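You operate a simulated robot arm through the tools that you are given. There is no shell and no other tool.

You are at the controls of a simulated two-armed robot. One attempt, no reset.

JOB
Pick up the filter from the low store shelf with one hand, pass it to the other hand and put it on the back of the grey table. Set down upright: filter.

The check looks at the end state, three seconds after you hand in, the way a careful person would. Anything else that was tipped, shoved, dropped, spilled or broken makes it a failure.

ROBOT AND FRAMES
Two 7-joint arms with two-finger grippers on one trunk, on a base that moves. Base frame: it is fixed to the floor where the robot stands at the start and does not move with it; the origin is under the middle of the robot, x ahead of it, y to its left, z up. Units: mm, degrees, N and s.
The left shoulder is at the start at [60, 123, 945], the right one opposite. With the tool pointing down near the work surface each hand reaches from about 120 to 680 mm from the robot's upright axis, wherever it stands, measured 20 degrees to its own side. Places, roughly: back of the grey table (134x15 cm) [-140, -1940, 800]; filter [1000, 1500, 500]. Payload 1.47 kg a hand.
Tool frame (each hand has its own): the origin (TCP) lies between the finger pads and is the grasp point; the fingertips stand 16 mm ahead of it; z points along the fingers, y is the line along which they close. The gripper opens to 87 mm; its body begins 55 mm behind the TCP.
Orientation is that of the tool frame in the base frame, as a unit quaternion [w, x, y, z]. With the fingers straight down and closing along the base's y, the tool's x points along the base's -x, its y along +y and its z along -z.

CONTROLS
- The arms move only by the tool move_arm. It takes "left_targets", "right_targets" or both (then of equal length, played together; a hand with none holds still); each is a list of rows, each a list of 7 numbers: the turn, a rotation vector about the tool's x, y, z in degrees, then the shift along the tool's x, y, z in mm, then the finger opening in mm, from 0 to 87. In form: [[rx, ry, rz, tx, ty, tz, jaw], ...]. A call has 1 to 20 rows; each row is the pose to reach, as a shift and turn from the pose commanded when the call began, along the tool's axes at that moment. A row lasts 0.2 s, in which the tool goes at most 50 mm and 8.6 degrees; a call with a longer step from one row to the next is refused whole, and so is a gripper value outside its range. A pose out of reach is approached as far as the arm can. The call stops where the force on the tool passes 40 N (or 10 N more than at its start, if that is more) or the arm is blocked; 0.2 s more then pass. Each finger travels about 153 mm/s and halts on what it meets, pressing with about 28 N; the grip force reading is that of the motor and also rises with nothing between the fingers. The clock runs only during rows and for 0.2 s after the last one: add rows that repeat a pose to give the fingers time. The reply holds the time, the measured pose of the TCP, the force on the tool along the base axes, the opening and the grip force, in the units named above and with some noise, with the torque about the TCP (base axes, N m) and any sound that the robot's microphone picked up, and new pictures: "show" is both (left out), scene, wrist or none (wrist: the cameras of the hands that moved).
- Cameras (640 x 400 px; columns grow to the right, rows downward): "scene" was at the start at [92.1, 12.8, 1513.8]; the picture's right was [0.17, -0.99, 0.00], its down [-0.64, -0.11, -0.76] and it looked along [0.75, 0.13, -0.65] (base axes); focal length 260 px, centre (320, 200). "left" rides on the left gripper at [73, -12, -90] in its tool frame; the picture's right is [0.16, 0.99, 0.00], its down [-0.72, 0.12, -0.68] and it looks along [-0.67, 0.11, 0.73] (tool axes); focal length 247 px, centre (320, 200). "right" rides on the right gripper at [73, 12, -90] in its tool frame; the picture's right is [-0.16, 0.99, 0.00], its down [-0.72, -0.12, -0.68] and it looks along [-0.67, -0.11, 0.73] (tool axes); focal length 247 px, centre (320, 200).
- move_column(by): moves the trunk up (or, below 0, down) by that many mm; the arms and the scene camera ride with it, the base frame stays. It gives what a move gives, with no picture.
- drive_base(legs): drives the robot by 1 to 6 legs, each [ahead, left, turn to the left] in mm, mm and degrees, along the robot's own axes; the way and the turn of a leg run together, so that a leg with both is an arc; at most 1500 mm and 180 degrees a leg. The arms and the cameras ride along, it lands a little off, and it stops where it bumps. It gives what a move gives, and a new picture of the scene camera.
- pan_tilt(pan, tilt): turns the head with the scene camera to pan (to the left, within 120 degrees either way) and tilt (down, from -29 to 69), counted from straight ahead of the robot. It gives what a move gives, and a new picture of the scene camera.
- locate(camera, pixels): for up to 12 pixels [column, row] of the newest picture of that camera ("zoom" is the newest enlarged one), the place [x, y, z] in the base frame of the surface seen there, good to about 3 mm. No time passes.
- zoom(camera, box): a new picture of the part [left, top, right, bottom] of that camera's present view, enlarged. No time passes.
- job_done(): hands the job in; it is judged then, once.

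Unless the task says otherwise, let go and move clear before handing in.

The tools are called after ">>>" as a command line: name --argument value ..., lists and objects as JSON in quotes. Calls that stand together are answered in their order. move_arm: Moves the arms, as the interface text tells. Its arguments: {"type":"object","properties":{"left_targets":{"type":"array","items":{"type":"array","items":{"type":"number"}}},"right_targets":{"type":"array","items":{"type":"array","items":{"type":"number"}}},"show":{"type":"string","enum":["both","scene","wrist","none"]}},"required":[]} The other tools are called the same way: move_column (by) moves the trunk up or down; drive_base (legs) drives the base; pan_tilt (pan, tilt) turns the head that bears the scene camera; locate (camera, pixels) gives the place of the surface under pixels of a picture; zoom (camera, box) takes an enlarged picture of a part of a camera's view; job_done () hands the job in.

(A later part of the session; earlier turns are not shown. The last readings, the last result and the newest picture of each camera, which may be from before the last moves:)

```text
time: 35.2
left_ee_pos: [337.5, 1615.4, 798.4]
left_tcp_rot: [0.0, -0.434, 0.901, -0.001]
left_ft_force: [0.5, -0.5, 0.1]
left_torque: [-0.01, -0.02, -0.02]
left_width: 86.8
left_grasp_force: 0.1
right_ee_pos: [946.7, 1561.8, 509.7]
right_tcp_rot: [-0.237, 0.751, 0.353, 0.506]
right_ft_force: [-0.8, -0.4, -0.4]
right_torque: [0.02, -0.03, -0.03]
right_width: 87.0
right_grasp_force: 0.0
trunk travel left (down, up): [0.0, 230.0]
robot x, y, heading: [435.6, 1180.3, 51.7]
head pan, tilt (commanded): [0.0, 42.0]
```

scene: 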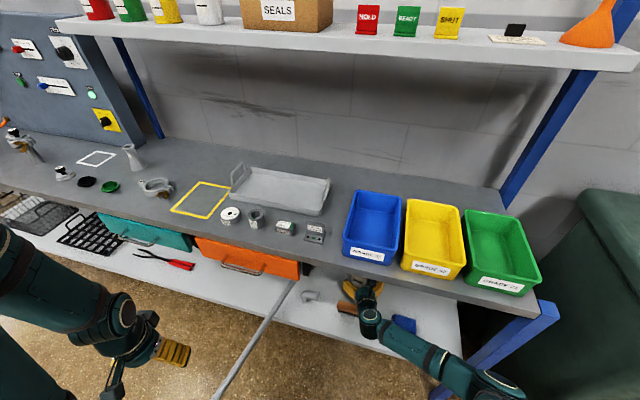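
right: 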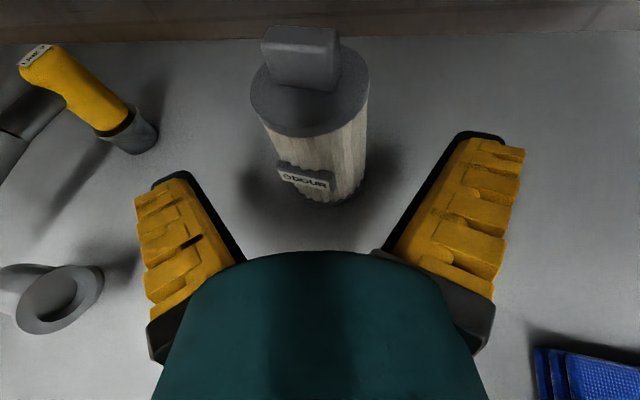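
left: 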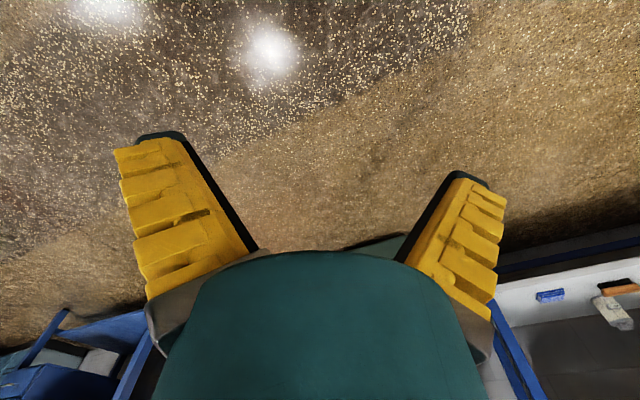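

>>> locate --camera "right" --pixels '[[252, 90], [368, 80], [312, 130], [300, 60], [268, 50], [337, 60], [315, 160], [364, 130], [270, 135], [330, 200]]'

```text
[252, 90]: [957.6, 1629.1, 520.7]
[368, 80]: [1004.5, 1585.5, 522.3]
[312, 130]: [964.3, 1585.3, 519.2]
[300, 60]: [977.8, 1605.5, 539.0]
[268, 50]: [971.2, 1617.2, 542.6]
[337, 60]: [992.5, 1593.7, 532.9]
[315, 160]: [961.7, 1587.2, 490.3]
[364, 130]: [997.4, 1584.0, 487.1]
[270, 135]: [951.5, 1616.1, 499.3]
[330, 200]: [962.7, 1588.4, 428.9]
```

The rim spans about 64 mm and is centred within ~2–3 mm of my axis; remaining advance ≈60 mm with z ending ≈487. Advancing slowly.

>>> move_arm --right_targets '[[0, 0, 0, 0, -1, 12, 87], [0, 0, 0, 0, -1.5, 24, 87], [0, 0, 0, 0, -1.5, 36, 87], [0, 0, 0, 0, -1.5, 48, 87], [0, 0, 0, 0, -1.5, 60, 87], [0, 0, 0, 0, -1.5, 60, 87]]' --show "both"

```text
time: 36.6
left_ee_pos: [338.3, 1613.8, 797.2]
left_tcp_rot: [-0.001, -0.434, 0.901, 0.0]
left_ft_force: [-0.3, 0.4, -0.8]
left_torque: [0.0, -0.06, 0.01]
left_width: 86.8
left_grasp_force: 0.0
right_ee_pos: [980.3, 1605.4, 488.9]
right_tcp_rot: [-0.237, 0.751, 0.352, 0.506]
right_ft_force: [0.1, -0.5, 0.7]
right_torque: [0.01, 0.0, 0.05]
right_width: 87.0
right_grasp_force: 0.2
trunk travel left (down, up): [0.0, 230.0]
robot x, y, heading: [435.4, 1181.2, 51.6]
head pan, tilt (commanded): [0.0, 42.0]
```

scene: 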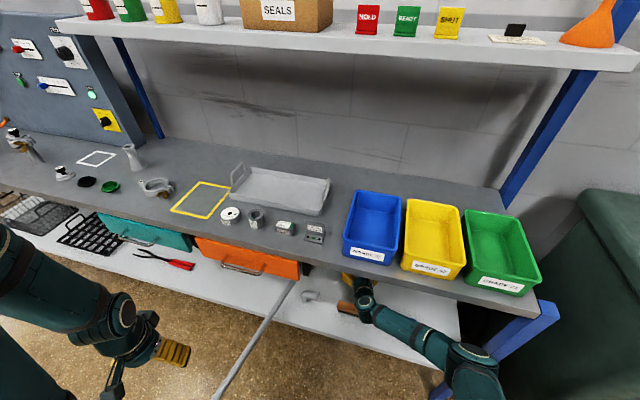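
right: 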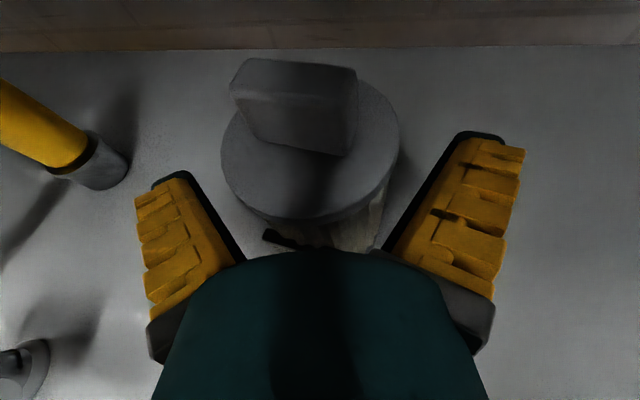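

The filter's cap (222–398, row ~150) is now between the open fingers with no contact force. I'll close gradually onto it.

>>> move_arm --right_targets '[[0, 0, 0, 0, 0, 0, 78], [0, 0, 0, 0, 0, 0, 70], [0, 0, 0, 0, 0, 0, 64], [0, 0, 0, 0, 0, 0, 58], [0, 0, 0, 0, 0, 0, 50], [0, 0, 0, 0, 0, 0, 40], [0, 0, 0, 0, 0, 0, 40]]' --show "wrist"

```text
time: 38.2
left_ee_pos: [336.0, 1613.0, 797.9]
left_tcp_rot: [-0.001, -0.434, 0.901, 0.0]
left_ft_force: [-0.3, 0.5, -0.5]
left_torque: [0.02, 0.01, 0.01]
left_width: 86.8
left_grasp_force: 0.0
right_ee_pos: [980.1, 1605.7, 488.4]
right_tcp_rot: [-0.236, 0.75, 0.351, 0.508]
right_ft_force: [0.0, -0.6, 0.1]
right_torque: [0.06, -0.03, -0.01]
right_width: 65.1
right_grasp_force: 27.7
trunk travel left (down, up): [0.0, 230.0]
robot x, y, heading: [434.9, 1180.3, 51.4]
head pan, tilt (commanded): [0.0, 42.0]
```

right: 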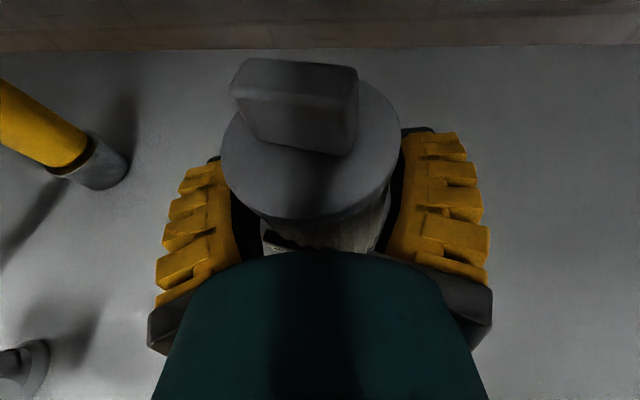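

Gripped firmly: opening 65.1 mm, 27.7 N, and the filter hasn't moved. I'll lift it 80 mm straight up.

>>> move_arm --right_targets '[[0, 0, 0, 4.6, 0, -1.9, 40], [0, 0, 0, 13.9, 0, -5.6, 40], [0, 0, 0, 27.8, 0, -11.2, 40], [0, 0, 0, 41.7, 0, -16.9, 40], [0, 0, 0, 55.6, 0, -22.5, 40], [0, 0, 0, 74.2, 0, -30, 40], [0, 0, 0, 74.2, 0, -30, 40]]' --show "both"

```text
time: 39.9
left_ee_pos: [337.7, 1614.8, 797.2]
left_tcp_rot: [0.0, -0.434, 0.901, 0.0]
left_ft_force: [0.2, -0.7, 0.4]
left_torque: [0.01, 0.02, 0.01]
left_width: 87.0
left_grasp_force: 0.2
right_ee_pos: [979.8, 1605.4, 567.6]
right_tcp_rot: [-0.236, 0.751, 0.352, 0.507]
right_ft_force: [-0.1, -0.3, -0.9]
right_torque: [-0.03, 0.04, 0.0]
right_width: 64.9
right_grasp_force: 28.2
trunk travel left (down, up): [0.0, 230.0]
robot x, y, heading: [435.1, 1181.3, 51.5]
head pan, tilt (commanded): [0.0, 42.0]
```

scene: 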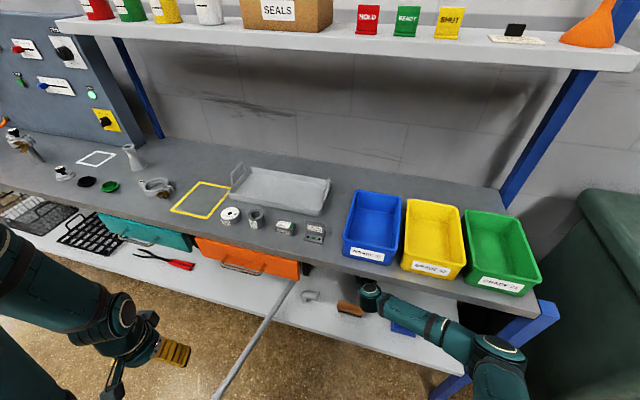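
right: 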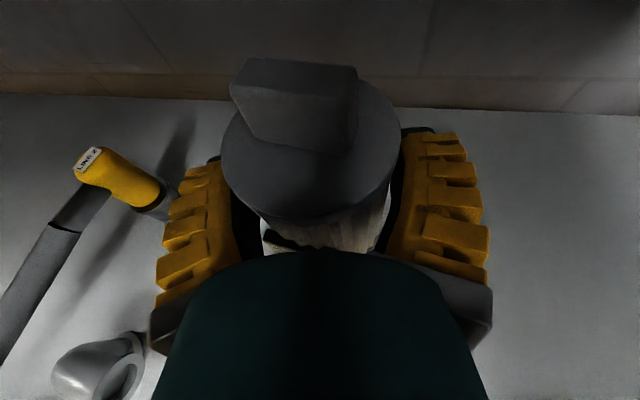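

The filter is clear of the shelf and held (64.9 mm, 28 N). Now I'll back the base straight out 500 mm with the arm fixed; the filter's bottom at z≈502 passes above the brush.

>>> drive_base --legs '[[-500, 0, 0]]'

```text
time: 42.8
left_ee_pos: [27.3, 1223.0, 798.6]
left_tcp_rot: [0.0, -0.434, 0.901, 0.0]
left_ft_force: [-0.1, -0.4, -0.7]
left_torque: [0.0, -0.02, 0.01]
left_width: 87.1
left_grasp_force: 0.1
right_ee_pos: [669.1, 1215.6, 567.8]
right_tcp_rot: [-0.237, 0.75, 0.352, 0.507]
right_ft_force: [0.4, -0.2, -0.7]
right_torque: [-0.03, 0.01, -0.01]
right_width: 64.9
right_grasp_force: 28.1
trunk travel left (down, up): [0.0, 230.0]
robot x, y, heading: [125.8, 791.1, 51.5]
head pan, tilt (commanded): [0.0, 42.0]
```

scene: 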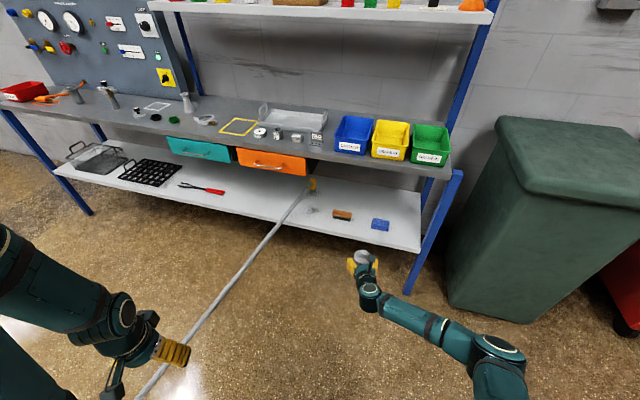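

The shelf contents are undisturbed and the filter sits upright in the right hand (scene (362,262)). I'll back off another 250 mm, then raise the trunk for the hand-over.

>>> drive_base --legs '[[-250, 0, 0]]'

>>> move_column --by 200

```text
time: 44.6
left_ee_pos: [-129.5, 1030.2, 797.5]
left_tcp_rot: [0.0, -0.434, 0.901, 0.001]
left_ft_force: [-0.1, 0.0, 0.0]
left_torque: [0.06, 0.01, 0.01]
left_width: 86.8
left_grasp_force: 0.0
right_ee_pos: [512.5, 1023.3, 568.9]
right_tcp_rot: [-0.237, 0.751, 0.352, 0.507]
right_ft_force: [-0.2, -0.3, -1.4]
right_torque: [-0.04, 0.01, 0.0]
right_width: 64.9
right_grasp_force: 28.4
trunk travel left (down, up): [0.0, 230.0]
robot x, y, heading: [-24.7, 600.5, 51.7]
head pan, tilt (commanded): [0.0, 42.0]
```

scene: 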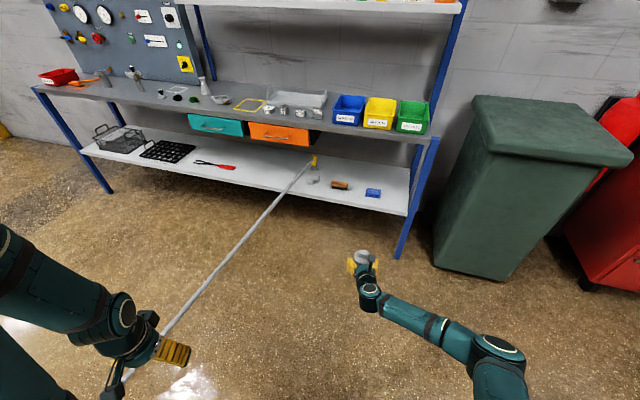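

```text
time: 46.8
left_ee_pos: [-129.0, 1030.2, 998.4]
left_tcp_rot: [-0.001, -0.435, 0.9, 0.0]
left_ft_force: [0.0, -0.1, 0.8]
left_torque: [0.02, 0.0, 0.02]
left_width: 86.9
left_grasp_force: 0.0
right_ee_pos: [514.5, 1022.1, 767.2]
right_tcp_rot: [-0.237, 0.751, 0.353, 0.506]
right_ft_force: [-0.3, 0.0, -1.5]
right_torque: [0.01, 0.02, 0.0]
right_width: 64.8
right_grasp_force: 28.3
trunk travel left (down, up): [-200.0, 30.0]
robot x, y, heading: [-30.3, 596.5, 51.2]
head pan, tilt (commanded): [0.0, 42.0]
```

Trunk is up 200. Now I'll bring the right hand in front of the chest and turn it to point left (filter kept upright), first half of the motion.

>>> move_arm --right_targets '[[6.28, 0, -2.55, -0.7, -11.3, -19.8, 40], [12.55, 0, -5.11, -1.4, -22.7, -39.6, 40], [18.83, 0, -7.66, -2, -34, -59.4, 40], [25.1, 0, -10.2, -2.7, -45.3, -79.2, 40], [31.4, 0, -12.8, -3.4, -56.7, -99, 40], [37.7, 0, -15.3, -4.1, -68, -118.8, 40], [37.7, 0, -15.3, -4.1, -68, -118.8, 40]]' --show "both"

```text
time: 48.4
left_ee_pos: [-128.7, 1030.2, 997.2]
left_tcp_rot: [-0.001, -0.435, 0.9, -0.001]
left_ft_force: [1.0, -0.4, 0.4]
left_torque: [0.0, -0.03, -0.02]
left_width: 87.0
left_grasp_force: 0.1
right_ee_pos: [389.6, 980.6, 808.3]
right_tcp_rot: [-0.398, 0.581, 0.592, 0.392]
right_ft_force: [-0.6, -0.6, -1.4]
right_torque: [0.01, 0.0, -0.01]
right_width: 64.2
right_grasp_force: 27.7
trunk travel left (down, up): [-200.0, 30.0]
robot x, y, heading: [-30.8, 598.9, 51.4]
head pan, tilt (commanded): [0.0, 42.0]
```

scene: 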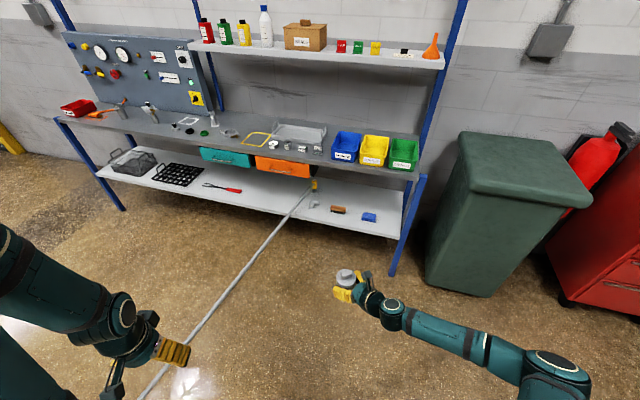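
right: 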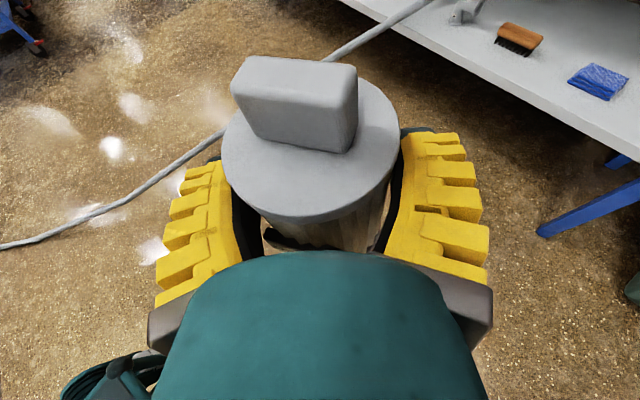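

The filter stays firmly held while the hand turns (yaw now ~91° world). I'll zoom on the tab to learn its orientation for the left-hand grip.

>>> zoom --camera "right" --box '[210, 40, 410, 240]'

```text
2.00 times, centred on (310, 140) of right
```

zoom: 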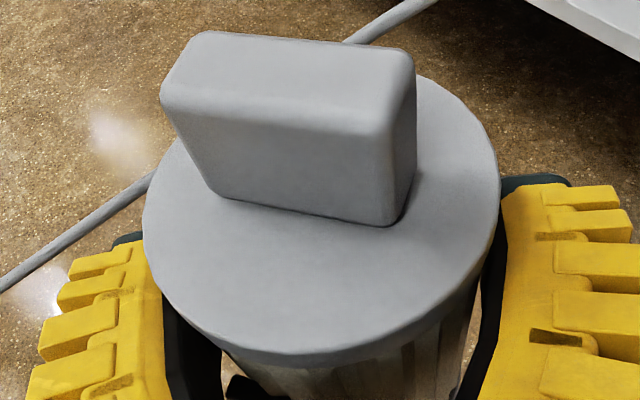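

>>> locate --camera "zoom" --pixels '[[175, 90], [385, 125], [215, 190], [375, 218], [290, 150], [290, 85], [200, 45], [400, 62], [150, 220], [495, 200], [310, 345], [410, 160]]'

```text
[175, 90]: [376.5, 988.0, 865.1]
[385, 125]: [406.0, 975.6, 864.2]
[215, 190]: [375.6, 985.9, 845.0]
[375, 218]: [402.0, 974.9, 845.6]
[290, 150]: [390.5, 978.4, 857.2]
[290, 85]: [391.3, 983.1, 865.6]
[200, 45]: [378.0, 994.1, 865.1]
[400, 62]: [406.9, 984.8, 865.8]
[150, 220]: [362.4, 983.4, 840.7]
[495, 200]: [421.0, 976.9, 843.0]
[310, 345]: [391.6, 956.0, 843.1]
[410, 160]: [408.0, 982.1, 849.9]
```

The tab measures about 33 mm long (axis at world ≈ −21°), 23 mm high (z 842–866), so the left hand can take it from above, closing along its length. I'll finish turning the right hand to point left at about (440,-10,850) in the robot's frame.

>>> move_arm --right_targets '[[6.43, 0, -2.61, 2.9, -17.2, -6.9, 40], [12.85, 0, -5.23, 5.8, -34.3, -13.8, 40], [19.3, 0, -7.84, 8.6, -51.5, -20.6, 40], [25.7, 0, -10.45, 11.5, -68.7, -27.5, 40], [32.1, 0, -13.1, 14.4, -85.8, -34.4, 40], [38.6, 0, -15.7, 17.3, -103, -41.3, 40], [45, 0, -18.3, 20.1, -120.1, -48.1, 40], [51.4, 0, -20.9, 23, -137.3, -55, 40], [51.4, 0, -20.9, 23, -137.3, -55, 40]]' --show "both"

```text
time: 50.4
left_ee_pos: [-128.4, 1029.0, 997.3]
left_tcp_rot: [-0.001, -0.435, 0.9, 0.0]
left_ft_force: [-0.6, 0.4, 0.4]
left_torque: [-0.03, -0.02, -0.01]
left_width: 87.0
left_grasp_force: 0.1
right_ee_pos: [253.5, 935.3, 849.9]
right_tcp_rot: [-0.534, 0.238, 0.795, 0.161]
right_ft_force: [0.8, 0.0, -1.3]
right_torque: [-0.06, 0.01, 0.02]
right_width: 64.0
right_grasp_force: 28.1
trunk travel left (down, up): [-200.0, 30.0]
robot x, y, heading: [-31.8, 597.4, 51.8]
head pan, tilt (commanded): [0.0, 42.0]
```

scene: 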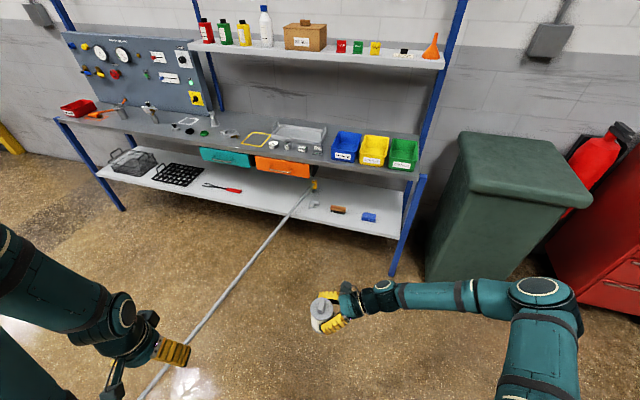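
right: 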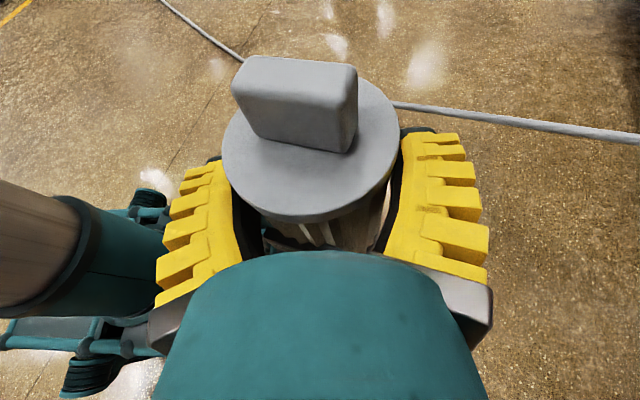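

The right hand now points left, with the tab facing up at wrist-picture (295,100). I'll locate the tab corners precisely in this pose.

>>> zoom --camera "right" --box '[210, 40, 410, 240]'

>>> locate --camera "zoom" --pixels '[[175, 90], [385, 125], [215, 190], [375, 218], [290, 150], [290, 85], [200, 45], [400, 62], [150, 220], [495, 200], [310, 345], [410, 160]]'

>>> zoom --camera "scene" --box '[290, 270, 390, 345]'

```text
2.00 times, centred on (310, 140) of right
```

zoom: 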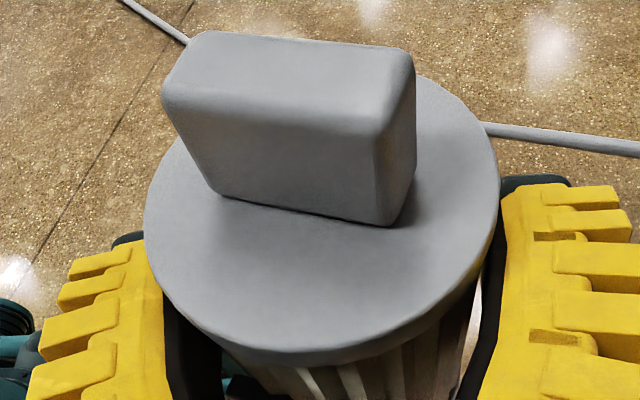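

```text
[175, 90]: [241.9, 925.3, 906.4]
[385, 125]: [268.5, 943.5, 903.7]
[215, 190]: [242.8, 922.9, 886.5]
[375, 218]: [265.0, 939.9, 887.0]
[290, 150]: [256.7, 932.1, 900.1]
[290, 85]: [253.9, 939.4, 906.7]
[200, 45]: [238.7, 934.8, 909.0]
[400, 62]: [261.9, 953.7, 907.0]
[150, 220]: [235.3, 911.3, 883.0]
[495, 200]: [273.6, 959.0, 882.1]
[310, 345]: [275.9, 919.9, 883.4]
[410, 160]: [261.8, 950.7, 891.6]
```

```text
5.33 times, centred on (340, 308) of scene
```

zoom: 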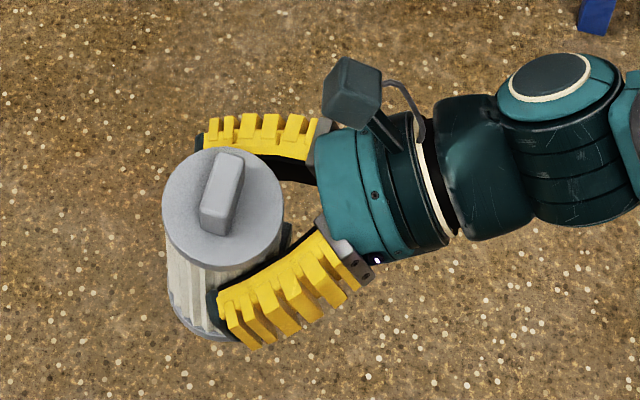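

The scene zoom shows the tab (220,190) and the right camera box (352,90) clearly. I'll cross-check the tab with the scene camera.

>>> locate --camera "zoom" --pixels '[[223, 157], [243, 162], [202, 212], [226, 220], [223, 190], [170, 205], [280, 195], [222, 262], [352, 80], [360, 115], [330, 145], [240, 300]]'

```text
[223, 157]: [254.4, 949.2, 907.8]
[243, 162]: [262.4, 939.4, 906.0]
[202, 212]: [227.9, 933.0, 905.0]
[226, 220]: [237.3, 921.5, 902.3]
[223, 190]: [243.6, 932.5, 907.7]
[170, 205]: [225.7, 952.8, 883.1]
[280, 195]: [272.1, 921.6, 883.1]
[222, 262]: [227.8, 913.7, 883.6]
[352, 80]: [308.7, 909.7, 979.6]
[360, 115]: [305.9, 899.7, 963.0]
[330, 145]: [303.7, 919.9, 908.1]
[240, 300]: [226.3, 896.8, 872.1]
```

Both views agree: tab centre ≈(249.5,938), top z≈907, cap z≈883, long axis ≈34.6° world. I'll bring the left hand toward the front above the filter while rolling it so its camera faces away from the right hand – first part only, staying high.

>>> move_arm --left_targets '[[0, 0, 7.64, -10.2, -14, -5.9, 87], [0, 0, 15.3, -20.4, -28, -11.7, 87], [0, 0, 22.9, -30.6, -42, -17.6, 87], [0, 0, 30.6, -40.9, -56, -23.4, 87], [0, 0, 38.2, -51.1, -70, -29.3, 87], [0, 0, 45.9, -61.3, -84, -35.1, 87], [0, 0, 53.5, -71.5, -98, -41, 87]]' --show "both"

```text
time: 52.0
left_ee_pos: [-7.4, 1025.5, 1038.7]
left_tcp_rot: [0.0, 0.018, 1.0, -0.001]
left_ft_force: [-0.1, 0.0, 0.3]
left_torque: [0.01, 0.0, -0.01]
left_width: 86.9
left_grasp_force: 0.1
right_ee_pos: [253.2, 935.8, 850.2]
right_tcp_rot: [-0.534, 0.239, 0.795, 0.161]
right_ft_force: [0.3, -0.1, -1.3]
right_torque: [0.02, -0.02, -0.01]
right_width: 63.8
right_grasp_force: 27.8
trunk travel left (down, up): [-200.0, 30.0]
robot x, y, heading: [-26.1, 598.9, 51.3]
head pan, tilt (commanded): [0.0, 42.0]
```

scene: 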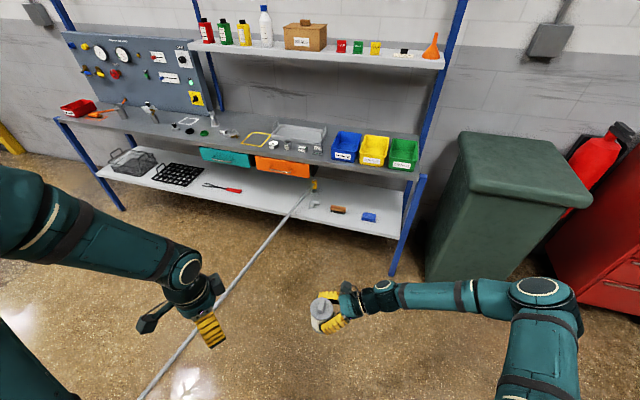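
left: 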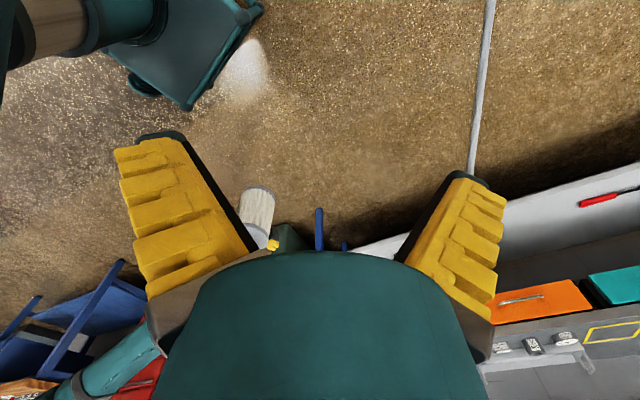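

Left hand moved and rolled smoothly, and the filter is visible in its view at (257,210). Continue the roll to its final heading while moving nearer, still at z≈1080.

>>> move_arm --left_targets '[[0, 0, 7.64, -17.7, -0.1, -5.9, 87], [0, 0, 15.3, -35.3, -0.1, -11.8, 87], [0, 0, 22.9, -53, -0.2, -17.7, 87], [0, 0, 30.6, -70.6, -0.3, -23.6, 87], [0, 0, 38.2, -88.3, -0.4, -29.5, 87], [0, 0, 45.9, -106, -0.4, -35.4, 87], [0, 0, 53.5, -123.6, -0.5, -41.3, 87], [0, 0, 53.5, -123.6, -0.5, -41.3, 87]]' --show "both"

```text
time: 53.8
left_ee_pos: [115.7, 1019.5, 1078.7]
left_tcp_rot: [0.0, 0.465, 0.885, -0.001]
left_ft_force: [0.5, -1.0, 0.7]
left_torque: [-0.03, -0.02, 0.01]
left_width: 87.0
left_grasp_force: 0.0
right_ee_pos: [252.6, 936.4, 850.6]
right_tcp_rot: [-0.534, 0.239, 0.795, 0.162]
right_ft_force: [-0.3, -0.3, -0.3]
right_torque: [0.0, -0.04, -0.02]
right_width: 63.4
right_grasp_force: 27.9
trunk travel left (down, up): [-200.0, 30.0]
robot x, y, heading: [-26.1, 595.6, 51.8]
head pan, tilt (commanded): [0.0, 42.0]
```

scene: 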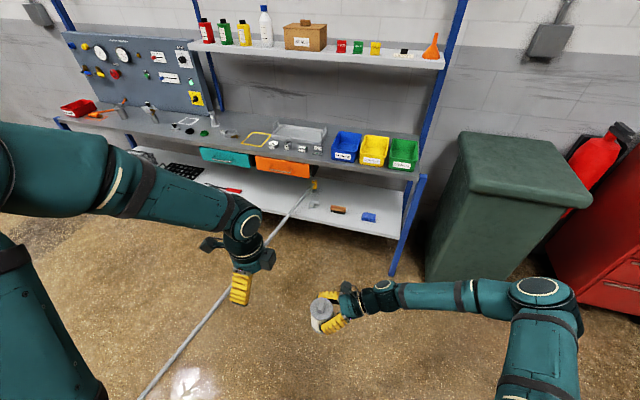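
left: 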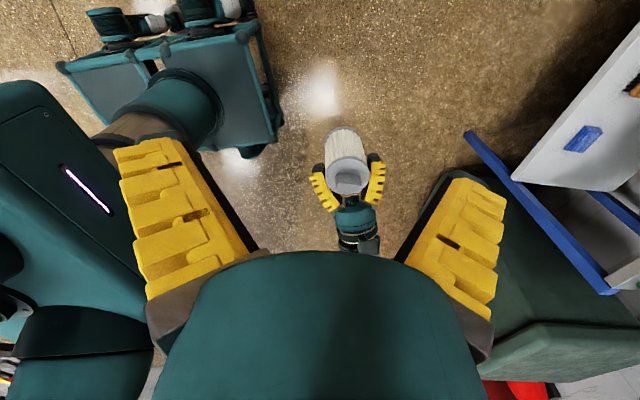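

The left camera now looks down on the filter (tab at (350,185)) with the right gripper beyond it. I'll tilt the left hand 25° away from the right and move to 150 mm above the tab along the tool axis.

>>> move_arm --left_targets '[[0, -6.25, 0, -19.8, 16, 9.2, 70], [0, -12.5, 0, -39.7, 32, 18.4, 70], [0, -18.75, 0, -59.5, 48.1, 27.5, 70], [0, -25, 0, -79.3, 64.1, 36.7, 70], [0, -25, 0, -79.3, 64.1, 36.7, 70]]' --show "both"

```text
time: 55.0
left_ee_pos: [214.6, 989.6, 1042.2]
left_tcp_rot: [0.193, 0.454, 0.864, -0.101]
left_ft_force: [1.2, -0.7, -0.2]
left_torque: [0.01, -0.01, 0.0]
left_width: 73.4
left_grasp_force: 2.3
right_ee_pos: [252.9, 935.3, 849.1]
right_tcp_rot: [-0.534, 0.239, 0.795, 0.162]
right_ft_force: [-0.6, -0.6, -1.8]
right_torque: [0.0, -0.02, -0.01]
right_width: 63.7
right_grasp_force: 28.4
trunk travel left (down, up): [-200.0, 30.0]
robot x, y, heading: [-27.9, 601.4, 51.6]
head pan, tilt (commanded): [0.0, 42.0]
```

scene: 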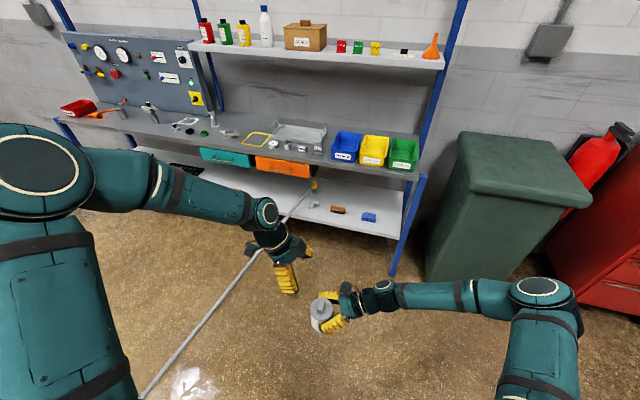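
left: 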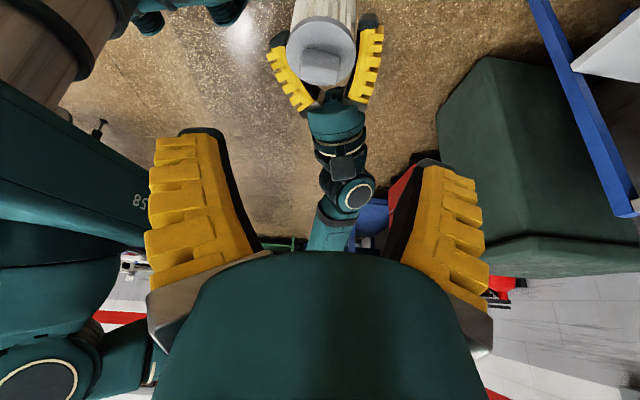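

The left view shows the cap and tab at (320,62), aligned with the jaw line. I'll zoom and locate the tab from this camera.

>>> zoom --camera "left" --box '[260, 0, 400, 120]'

```text
3.33 times, centred on (330, 60) of left
```

zoom: 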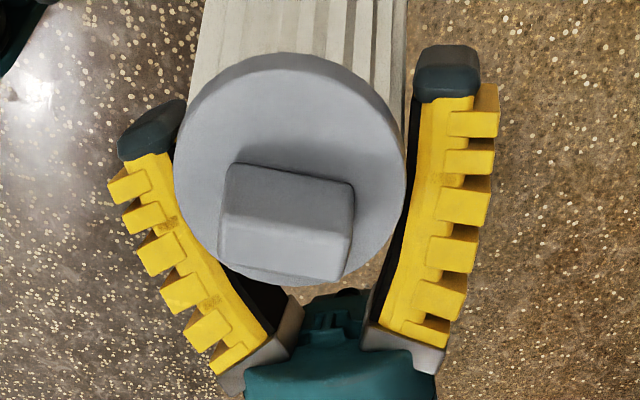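

>>> locate --camera "zoom" --pixels '[[226, 232], [346, 245], [338, 274], [224, 254], [284, 252], [235, 172], [347, 187], [290, 200], [180, 180], [402, 190], [290, 60], [290, 110]]'

```text
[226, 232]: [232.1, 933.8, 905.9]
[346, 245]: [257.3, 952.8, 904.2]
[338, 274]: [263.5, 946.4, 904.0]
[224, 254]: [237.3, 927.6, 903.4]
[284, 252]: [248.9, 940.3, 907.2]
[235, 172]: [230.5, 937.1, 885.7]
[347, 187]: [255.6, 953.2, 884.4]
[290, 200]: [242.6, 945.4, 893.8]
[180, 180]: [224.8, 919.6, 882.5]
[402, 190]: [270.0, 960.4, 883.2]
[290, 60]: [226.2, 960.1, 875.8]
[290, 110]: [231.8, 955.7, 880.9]
```

The left camera puts the tab's top centre at ≈(248,940), direction ≈35.5°, matching my jaw line. I'll descend along the tool axis 100 mm with the jaws at 60 mm and check.

>>> move_arm --left_targets '[[0, 0, 0, 0.8, -0.2, 20, 60], [0, 0, 0, 1.6, -0.4, 40, 60], [0, 0, 0, 2.4, -0.6, 60, 60], [0, 0, 0, 3.2, -0.8, 80, 60], [0, 0, 0, 3.2, -0.8, 100, 60], [0, 0, 0, 3.2, -0.8, 100, 60]]' --show "both"

```text
time: 56.4
left_ee_pos: [236.4, 958.7, 950.8]
left_tcp_rot: [0.191, 0.454, 0.864, -0.1]
left_ft_force: [0.5, -0.5, -0.5]
left_torque: [0.02, 0.01, 0.0]
left_width: 64.5
left_grasp_force: 3.2
right_ee_pos: [253.0, 935.8, 849.9]
right_tcp_rot: [-0.533, 0.239, 0.795, 0.162]
right_ft_force: [-0.3, 0.7, -1.2]
right_torque: [-0.03, 0.01, -0.03]
right_width: 63.6
right_grasp_force: 27.8
trunk travel left (down, up): [-200.0, 30.0]
robot x, y, heading: [-27.6, 599.5, 51.8]
head pan, tilt (commanded): [0.0, 42.0]
```

scene: 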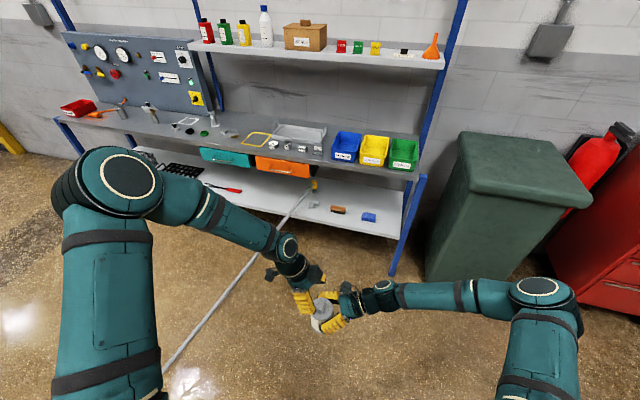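
left: 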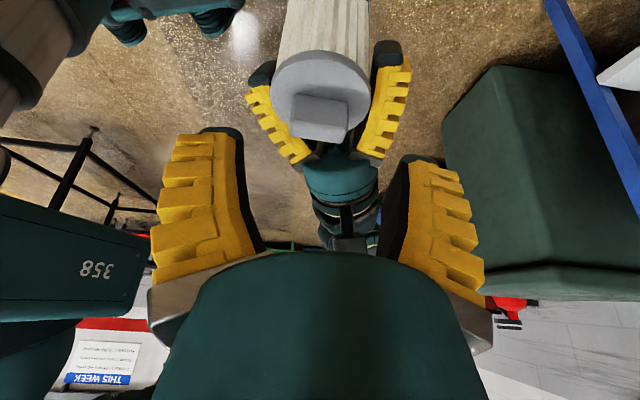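

>>> zoom --camera "scene" --box '[260, 240, 400, 345]'

>>> locate --camera "left" --pixels '[[295, 115], [347, 122], [344, 138], [292, 132], [319, 130], [297, 97], [349, 104], [320, 60], [275, 95], [368, 100]]'

```text
3.81 times, centred on (330, 292) of scene
```

zoom: 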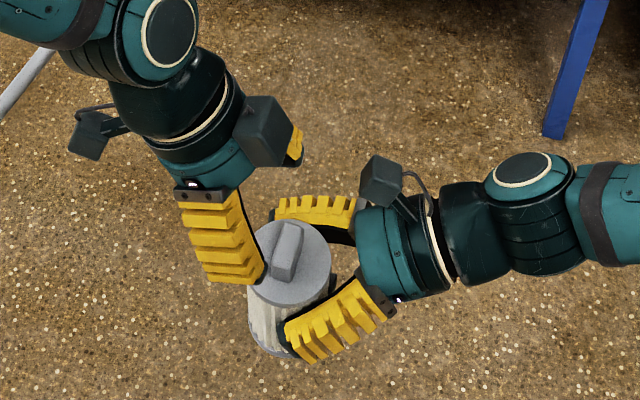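

```text
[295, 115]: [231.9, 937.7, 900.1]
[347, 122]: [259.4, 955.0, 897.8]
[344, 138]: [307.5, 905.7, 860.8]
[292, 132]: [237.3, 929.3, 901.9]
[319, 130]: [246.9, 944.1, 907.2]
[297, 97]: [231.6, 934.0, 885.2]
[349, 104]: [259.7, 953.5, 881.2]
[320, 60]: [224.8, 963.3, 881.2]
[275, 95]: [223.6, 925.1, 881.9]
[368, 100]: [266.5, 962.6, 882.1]
```

The scene zoom shows a dark box on the left gripper's inner side (265,130) close to the right camera (380,180). I'll locate both to check clearance before the last 45 mm.

>>> locate --camera "zoom" --pixels '[[265, 110], [265, 145], [242, 130], [285, 120], [255, 160], [290, 160], [378, 170], [370, 195], [395, 190], [365, 180], [295, 155], [230, 250]]'

```text
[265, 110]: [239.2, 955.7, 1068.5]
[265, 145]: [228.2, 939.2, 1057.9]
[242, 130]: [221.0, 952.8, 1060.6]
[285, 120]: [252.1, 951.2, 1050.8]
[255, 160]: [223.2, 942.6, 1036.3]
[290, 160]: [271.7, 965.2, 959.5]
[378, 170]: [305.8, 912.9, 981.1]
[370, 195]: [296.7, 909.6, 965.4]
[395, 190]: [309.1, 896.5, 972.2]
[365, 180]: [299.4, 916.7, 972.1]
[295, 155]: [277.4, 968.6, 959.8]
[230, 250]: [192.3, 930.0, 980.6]
```

The two boxes will stay about 30–40 mm apart at the grip. Remaining travel to the tab is ≈47 mm along the tool axis; I'll descend 45 mm slowly.

>>> move_arm --left_targets '[[0, 0, 0, 0, 0, 12, 60], [0, 0, 0, 0, 0, 24, 60], [0, 0, 0, 0, 0, 34, 60], [0, 0, 0, 0, 0, 40, 60], [0, 0, 0, 0, 0, 45, 60], [0, 0, 0, 0, 0, 45, 60]]' --show "both"

```text
time: 57.8
left_ee_pos: [245.5, 943.0, 909.1]
left_tcp_rot: [0.191, 0.454, 0.865, -0.1]
left_ft_force: [-0.5, 0.1, 1.3]
left_torque: [0.01, -0.01, 0.01]
left_width: 64.9
left_grasp_force: 3.8
right_ee_pos: [253.0, 935.9, 849.8]
right_tcp_rot: [-0.533, 0.239, 0.795, 0.162]
right_ft_force: [-0.6, -0.1, -1.5]
right_torque: [-0.01, -0.01, -0.01]
right_width: 63.1
right_grasp_force: 28.1
trunk travel left (down, up): [-200.0, 30.0]
robot x, y, heading: [-30.2, 599.2, 51.6]
head pan, tilt (commanded): [0.0, 42.0]
```

scene: 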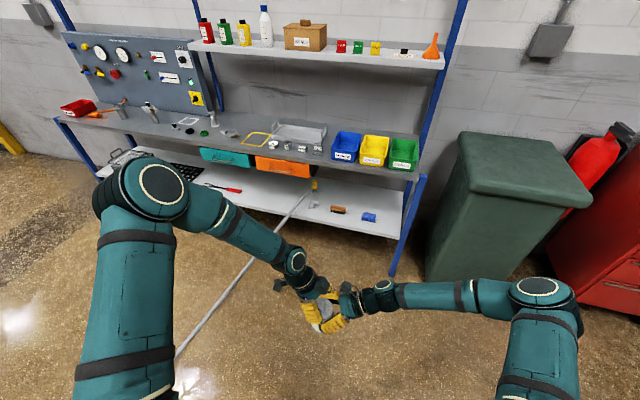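
left: 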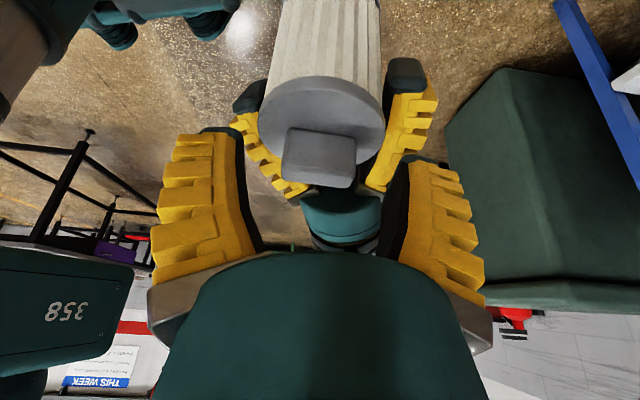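

>>> zoom --camera "scene" --box '[270, 250, 390, 340]'

>>> zoom --camera "left" --box '[220, 60, 420, 210]'

```text
4.44 times, centred on (330, 295) of scene
```

zoom: 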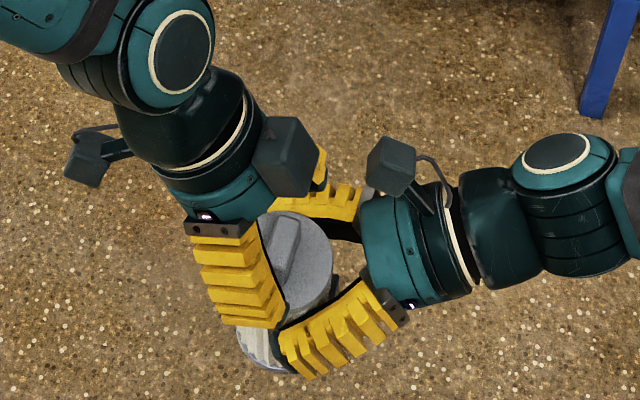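

```text
2.67 times, centred on (320, 135) of left
```

zoom: 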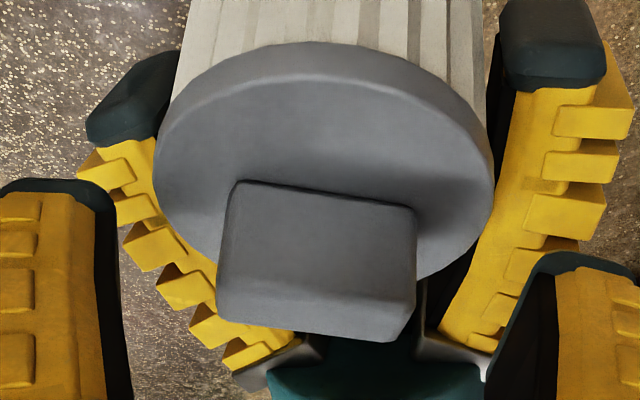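

The tab is centred between the left fingers and the boxes keep a visible gap (285,155 vs 390,165). I'll go 3 mm deeper and close the left hand on the tab.

>>> move_arm --left_targets '[[0, 0, 0, 0, 0, 3, 60], [0, 0, 0, 0, 0, 3, 52], [0, 0, 0, 0, 0, 3, 44], [0, 0, 0, 0, 0, 3, 38], [0, 0, 0, 0, 0, 3, 33], [0, 0, 0, 0, 0, 3, 28], [0, 0, 0, 0, 0, 3, 22], [0, 0, 0, 0, 0, 3, 15], [0, 0, 0, 0, 0, 3, 15]]' --show "both"

```text
time: 59.8
left_ee_pos: [247.2, 941.7, 907.4]
left_tcp_rot: [0.19, 0.454, 0.865, -0.101]
left_ft_force: [-8.4, -2.7, 11.2]
left_torque: [0.04, 0.14, -0.06]
left_width: 31.5
left_grasp_force: 28.0
right_ee_pos: [253.2, 935.5, 850.0]
right_tcp_rot: [-0.533, 0.24, 0.795, 0.162]
right_ft_force: [8.5, 3.0, -11.8]
right_torque: [-0.21, 0.26, -0.01]
right_width: 63.2
right_grasp_force: 28.2
trunk travel left (down, up): [-200.0, 30.0]
robot x, y, heading: [-29.6, 596.6, 51.5]
head pan, tilt (commanded): [0.0, 42.0]
```

scene: 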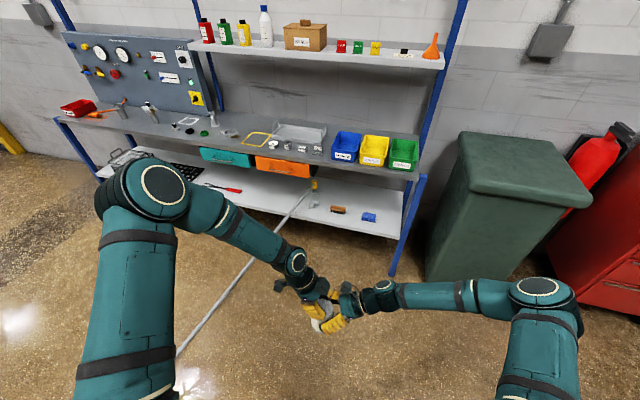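
left: 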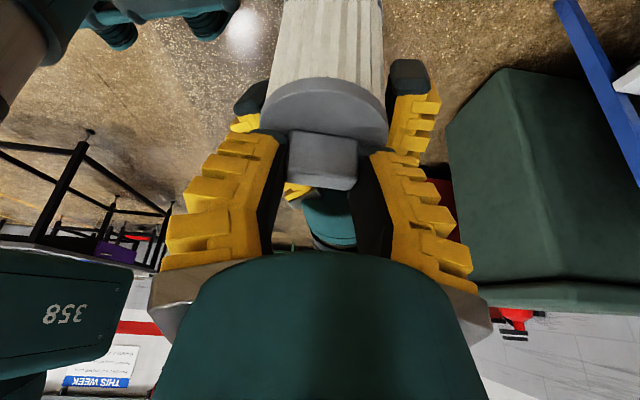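

The left hand holds the tab (31.5 mm, 28 N); about 11 N of squeeze between the hands shows a 1–2 mm offset. I'll relax it by easing the left hand back slightly.

>>> move_arm --left_targets '[[0, 0, 0, 0, -0.5, -0.7, 15], [0, 0, 0, 0, -1, -1.4, 15]]' --show "none"

```text
time: 60.4
left_ee_pos: [245.7, 940.9, 908.3]
left_tcp_rot: [0.192, 0.454, 0.864, -0.101]
left_ft_force: [-4.4, -2.5, 7.2]
left_torque: [0.1, 0.15, -0.03]
left_width: 30.0
left_grasp_force: 28.2
right_ee_pos: [252.3, 936.2, 851.7]
right_tcp_rot: [-0.534, 0.238, 0.795, 0.161]
right_ft_force: [5.2, 2.4, -7.9]
right_torque: [-0.31, 0.06, -0.06]
right_width: 63.6
right_grasp_force: 27.0
trunk travel left (down, up): [-200.0, 30.0]
robot x, y, heading: [-29.4, 599.0, 51.6]
head pan, tilt (commanded): [0.0, 42.0]
```

Force fell to 7 N; one more small easing step.

>>> move_arm --left_targets '[[0, 0, 0, 0, -0.5, -0.8, 15], [0, 0, 0, 0, -0.8, -1.8, 15]]' --show "wrist"

```text
time: 61.0
left_ee_pos: [244.9, 941.9, 910.2]
left_tcp_rot: [0.192, 0.454, 0.864, -0.102]
left_ft_force: [0.0, -0.5, -3.2]
left_torque: [0.13, 0.09, 0.04]
left_width: 27.3
left_grasp_force: 28.0
right_ee_pos: [252.9, 935.9, 851.0]
right_tcp_rot: [-0.535, 0.238, 0.794, 0.161]
right_ft_force: [0.8, -0.1, 2.9]
right_torque: [-0.13, 0.0, 0.0]
right_width: 63.5
right_grasp_force: 27.1
trunk travel left (down, up): [-200.0, 30.0]
robot x, y, heading: [-31.1, 600.9, 51.5]
head pan, tilt (commanded): [0.0, 42.0]
```

left: 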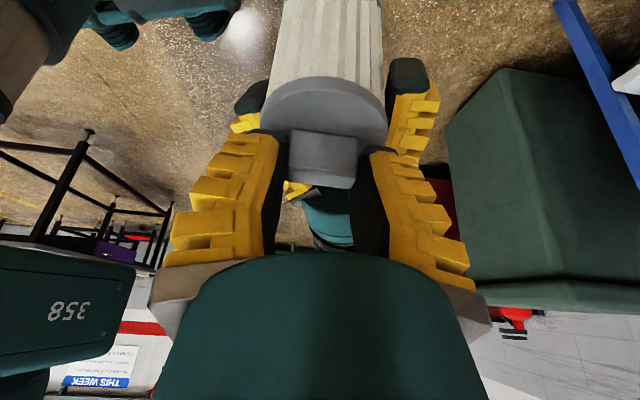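

The force is now near zero but the left opening shrank to 27.3 mm, so I want to check how well the fingers sit on the tab. Zooming on the grip from both cameras.

>>> zoom --camera "left" --box '[240, 80, 400, 210]'

>>> zoom --camera "scene" --box '[290, 265, 370, 335]'

>>> zoom --camera "right" --box '[190, 0, 450, 260]'

```text
3.08 times, centred on (320, 145) of left
```

zoom: 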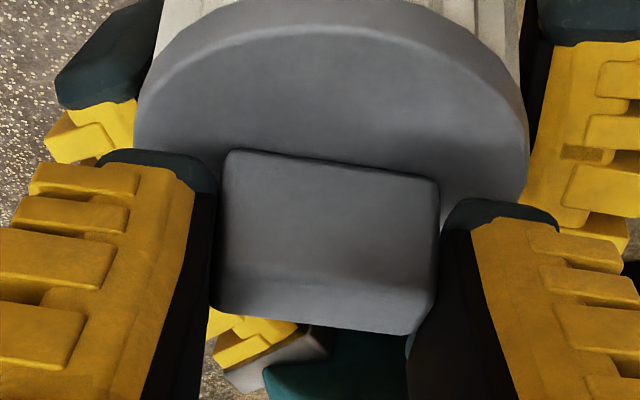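

```text
5.71 times, centred on (330, 300) of scene
```

zoom: 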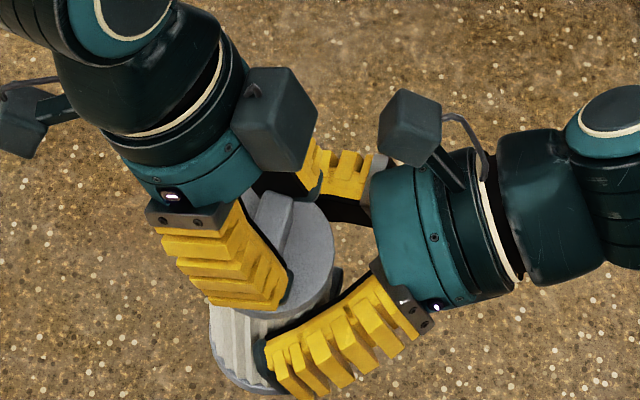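

```text
1.54 times, centred on (320, 130) of right
```

zoom: 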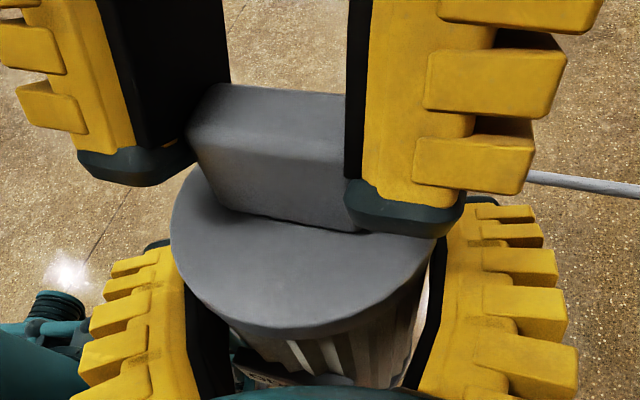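

The views show the left fingers on both ends of the tab with good overlap (right-camera zoom (205,150) and (400,190)). I'll open the right hand gradually and watch that the filter stays in the left.

>>> move_arm --right_targets '[[0, 0, 0, 0, 0, 0, 62], [0, 0, 0, 0, 0, 0, 66], [0, 0, 0, 0, 0, 0, 72], [0, 0, 0, 0, 0, 0, 80], [0, 0, 0, 0, 0, 0, 87], [0, 0, 0, 0, 0, 0, 87]]' --left_targets '[[0, 0, 0, 0, 0, 0, 10], [0, 0, 0, 0, 0, 0, 10], [0, 0, 0, 0, 0, 0, 10], [0, 0, 0, 0, 0, 0, 10], [0, 0, 0, 0, 0, 0, 10], [0, 0, 0, 0, 0, 0, 10]]' --show "both"

```text
time: 62.4
left_ee_pos: [245.5, 941.3, 910.7]
left_tcp_rot: [0.192, 0.455, 0.864, -0.102]
left_ft_force: [0.9, -0.4, 0.5]
left_torque: [0.0, 0.03, -0.01]
left_width: 27.8
left_grasp_force: 28.0
right_ee_pos: [253.8, 935.2, 850.0]
right_tcp_rot: [-0.533, 0.239, 0.795, 0.162]
right_ft_force: [-0.5, 0.5, -0.6]
right_torque: [0.02, 0.0, 0.0]
right_width: 87.2
right_grasp_force: 0.1
trunk travel left (down, up): [-200.0, 30.0]
robot x, y, heading: [-28.0, 599.6, 51.6]
head pan, tilt (commanded): [0.0, 42.0]
```

scene: 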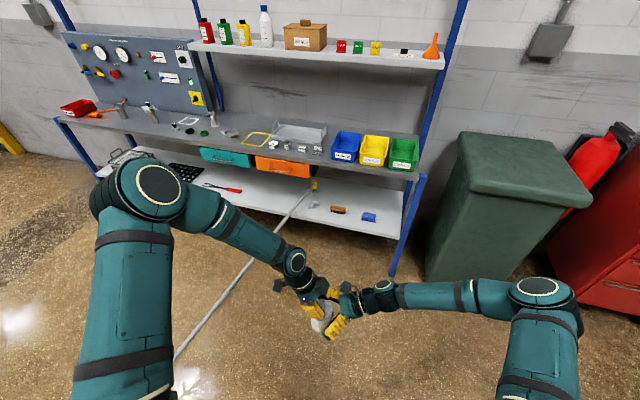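
right: 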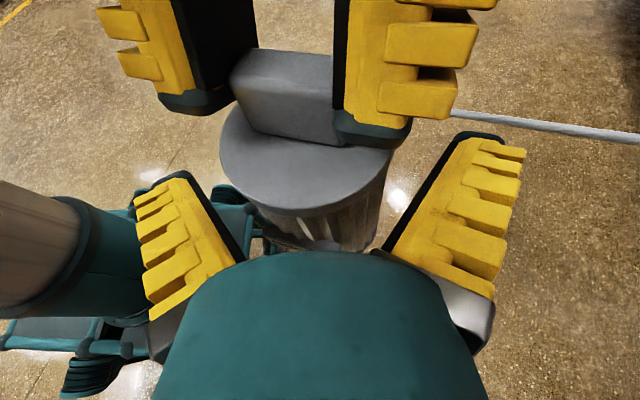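
left: 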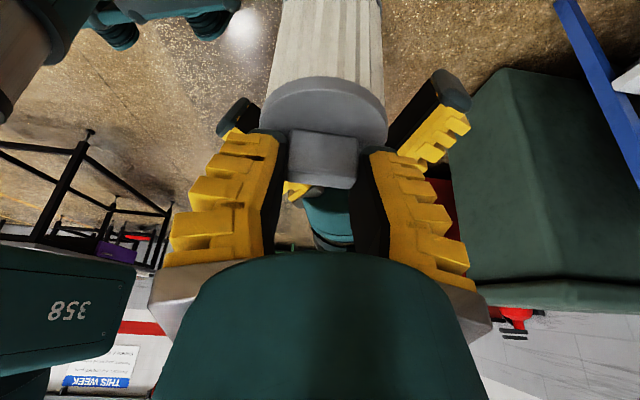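

The filter hangs in the left hand alone (27.8 mm, 28 N) and the right jaws are fully open around it. I'll withdraw the right hand horizontally 140 mm.

>>> move_arm --right_targets '[[0, 0, 0, -5.7, 0, -13.9, 87], [0, 0, 0, -15.1, 0, -37, 87], [0, 0, 0, -26.4, 0, -64.8, 87], [0, 0, 0, -37.7, 0, -92.6, 87], [0, 0, 0, -52.8, 0, -129.6, 87], [0, 0, 0, -52.8, 0, -129.6, 87]]' --show "both"

```text
time: 63.8
left_ee_pos: [245.8, 942.2, 911.1]
left_tcp_rot: [0.192, 0.454, 0.864, -0.102]
left_ft_force: [1.0, -0.1, 0.7]
left_torque: [0.0, 0.01, 0.02]
left_width: 27.8
left_grasp_force: 28.0
right_ee_pos: [370.5, 858.5, 851.2]
right_tcp_rot: [-0.534, 0.239, 0.795, 0.162]
right_ft_force: [0.2, 0.1, 1.0]
right_torque: [0.02, -0.04, 0.0]
right_width: 86.8
right_grasp_force: 0.0
trunk travel left (down, up): [-200.0, 30.0]
robot x, y, heading: [-29.7, 597.9, 51.6]
head pan, tilt (commanded): [0.0, 42.0]
```

scene: 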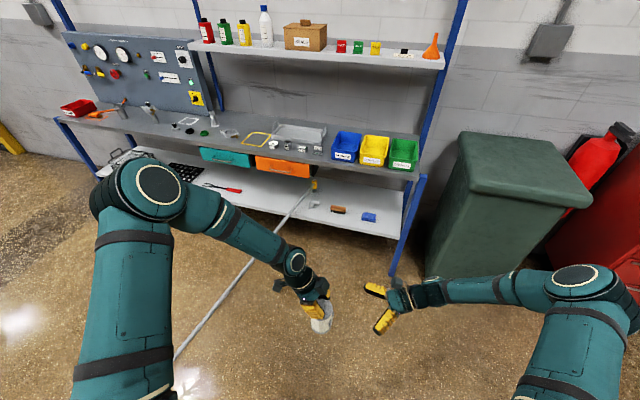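
right: 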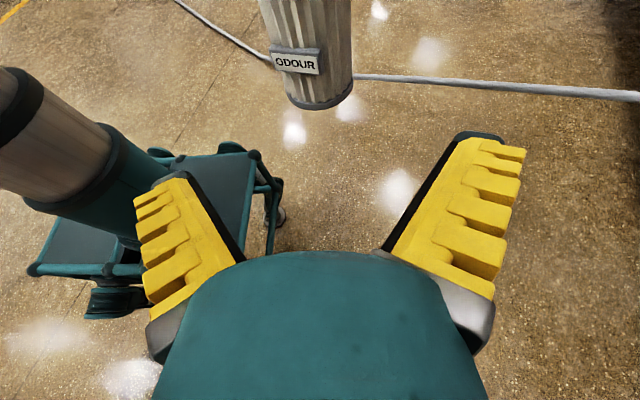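

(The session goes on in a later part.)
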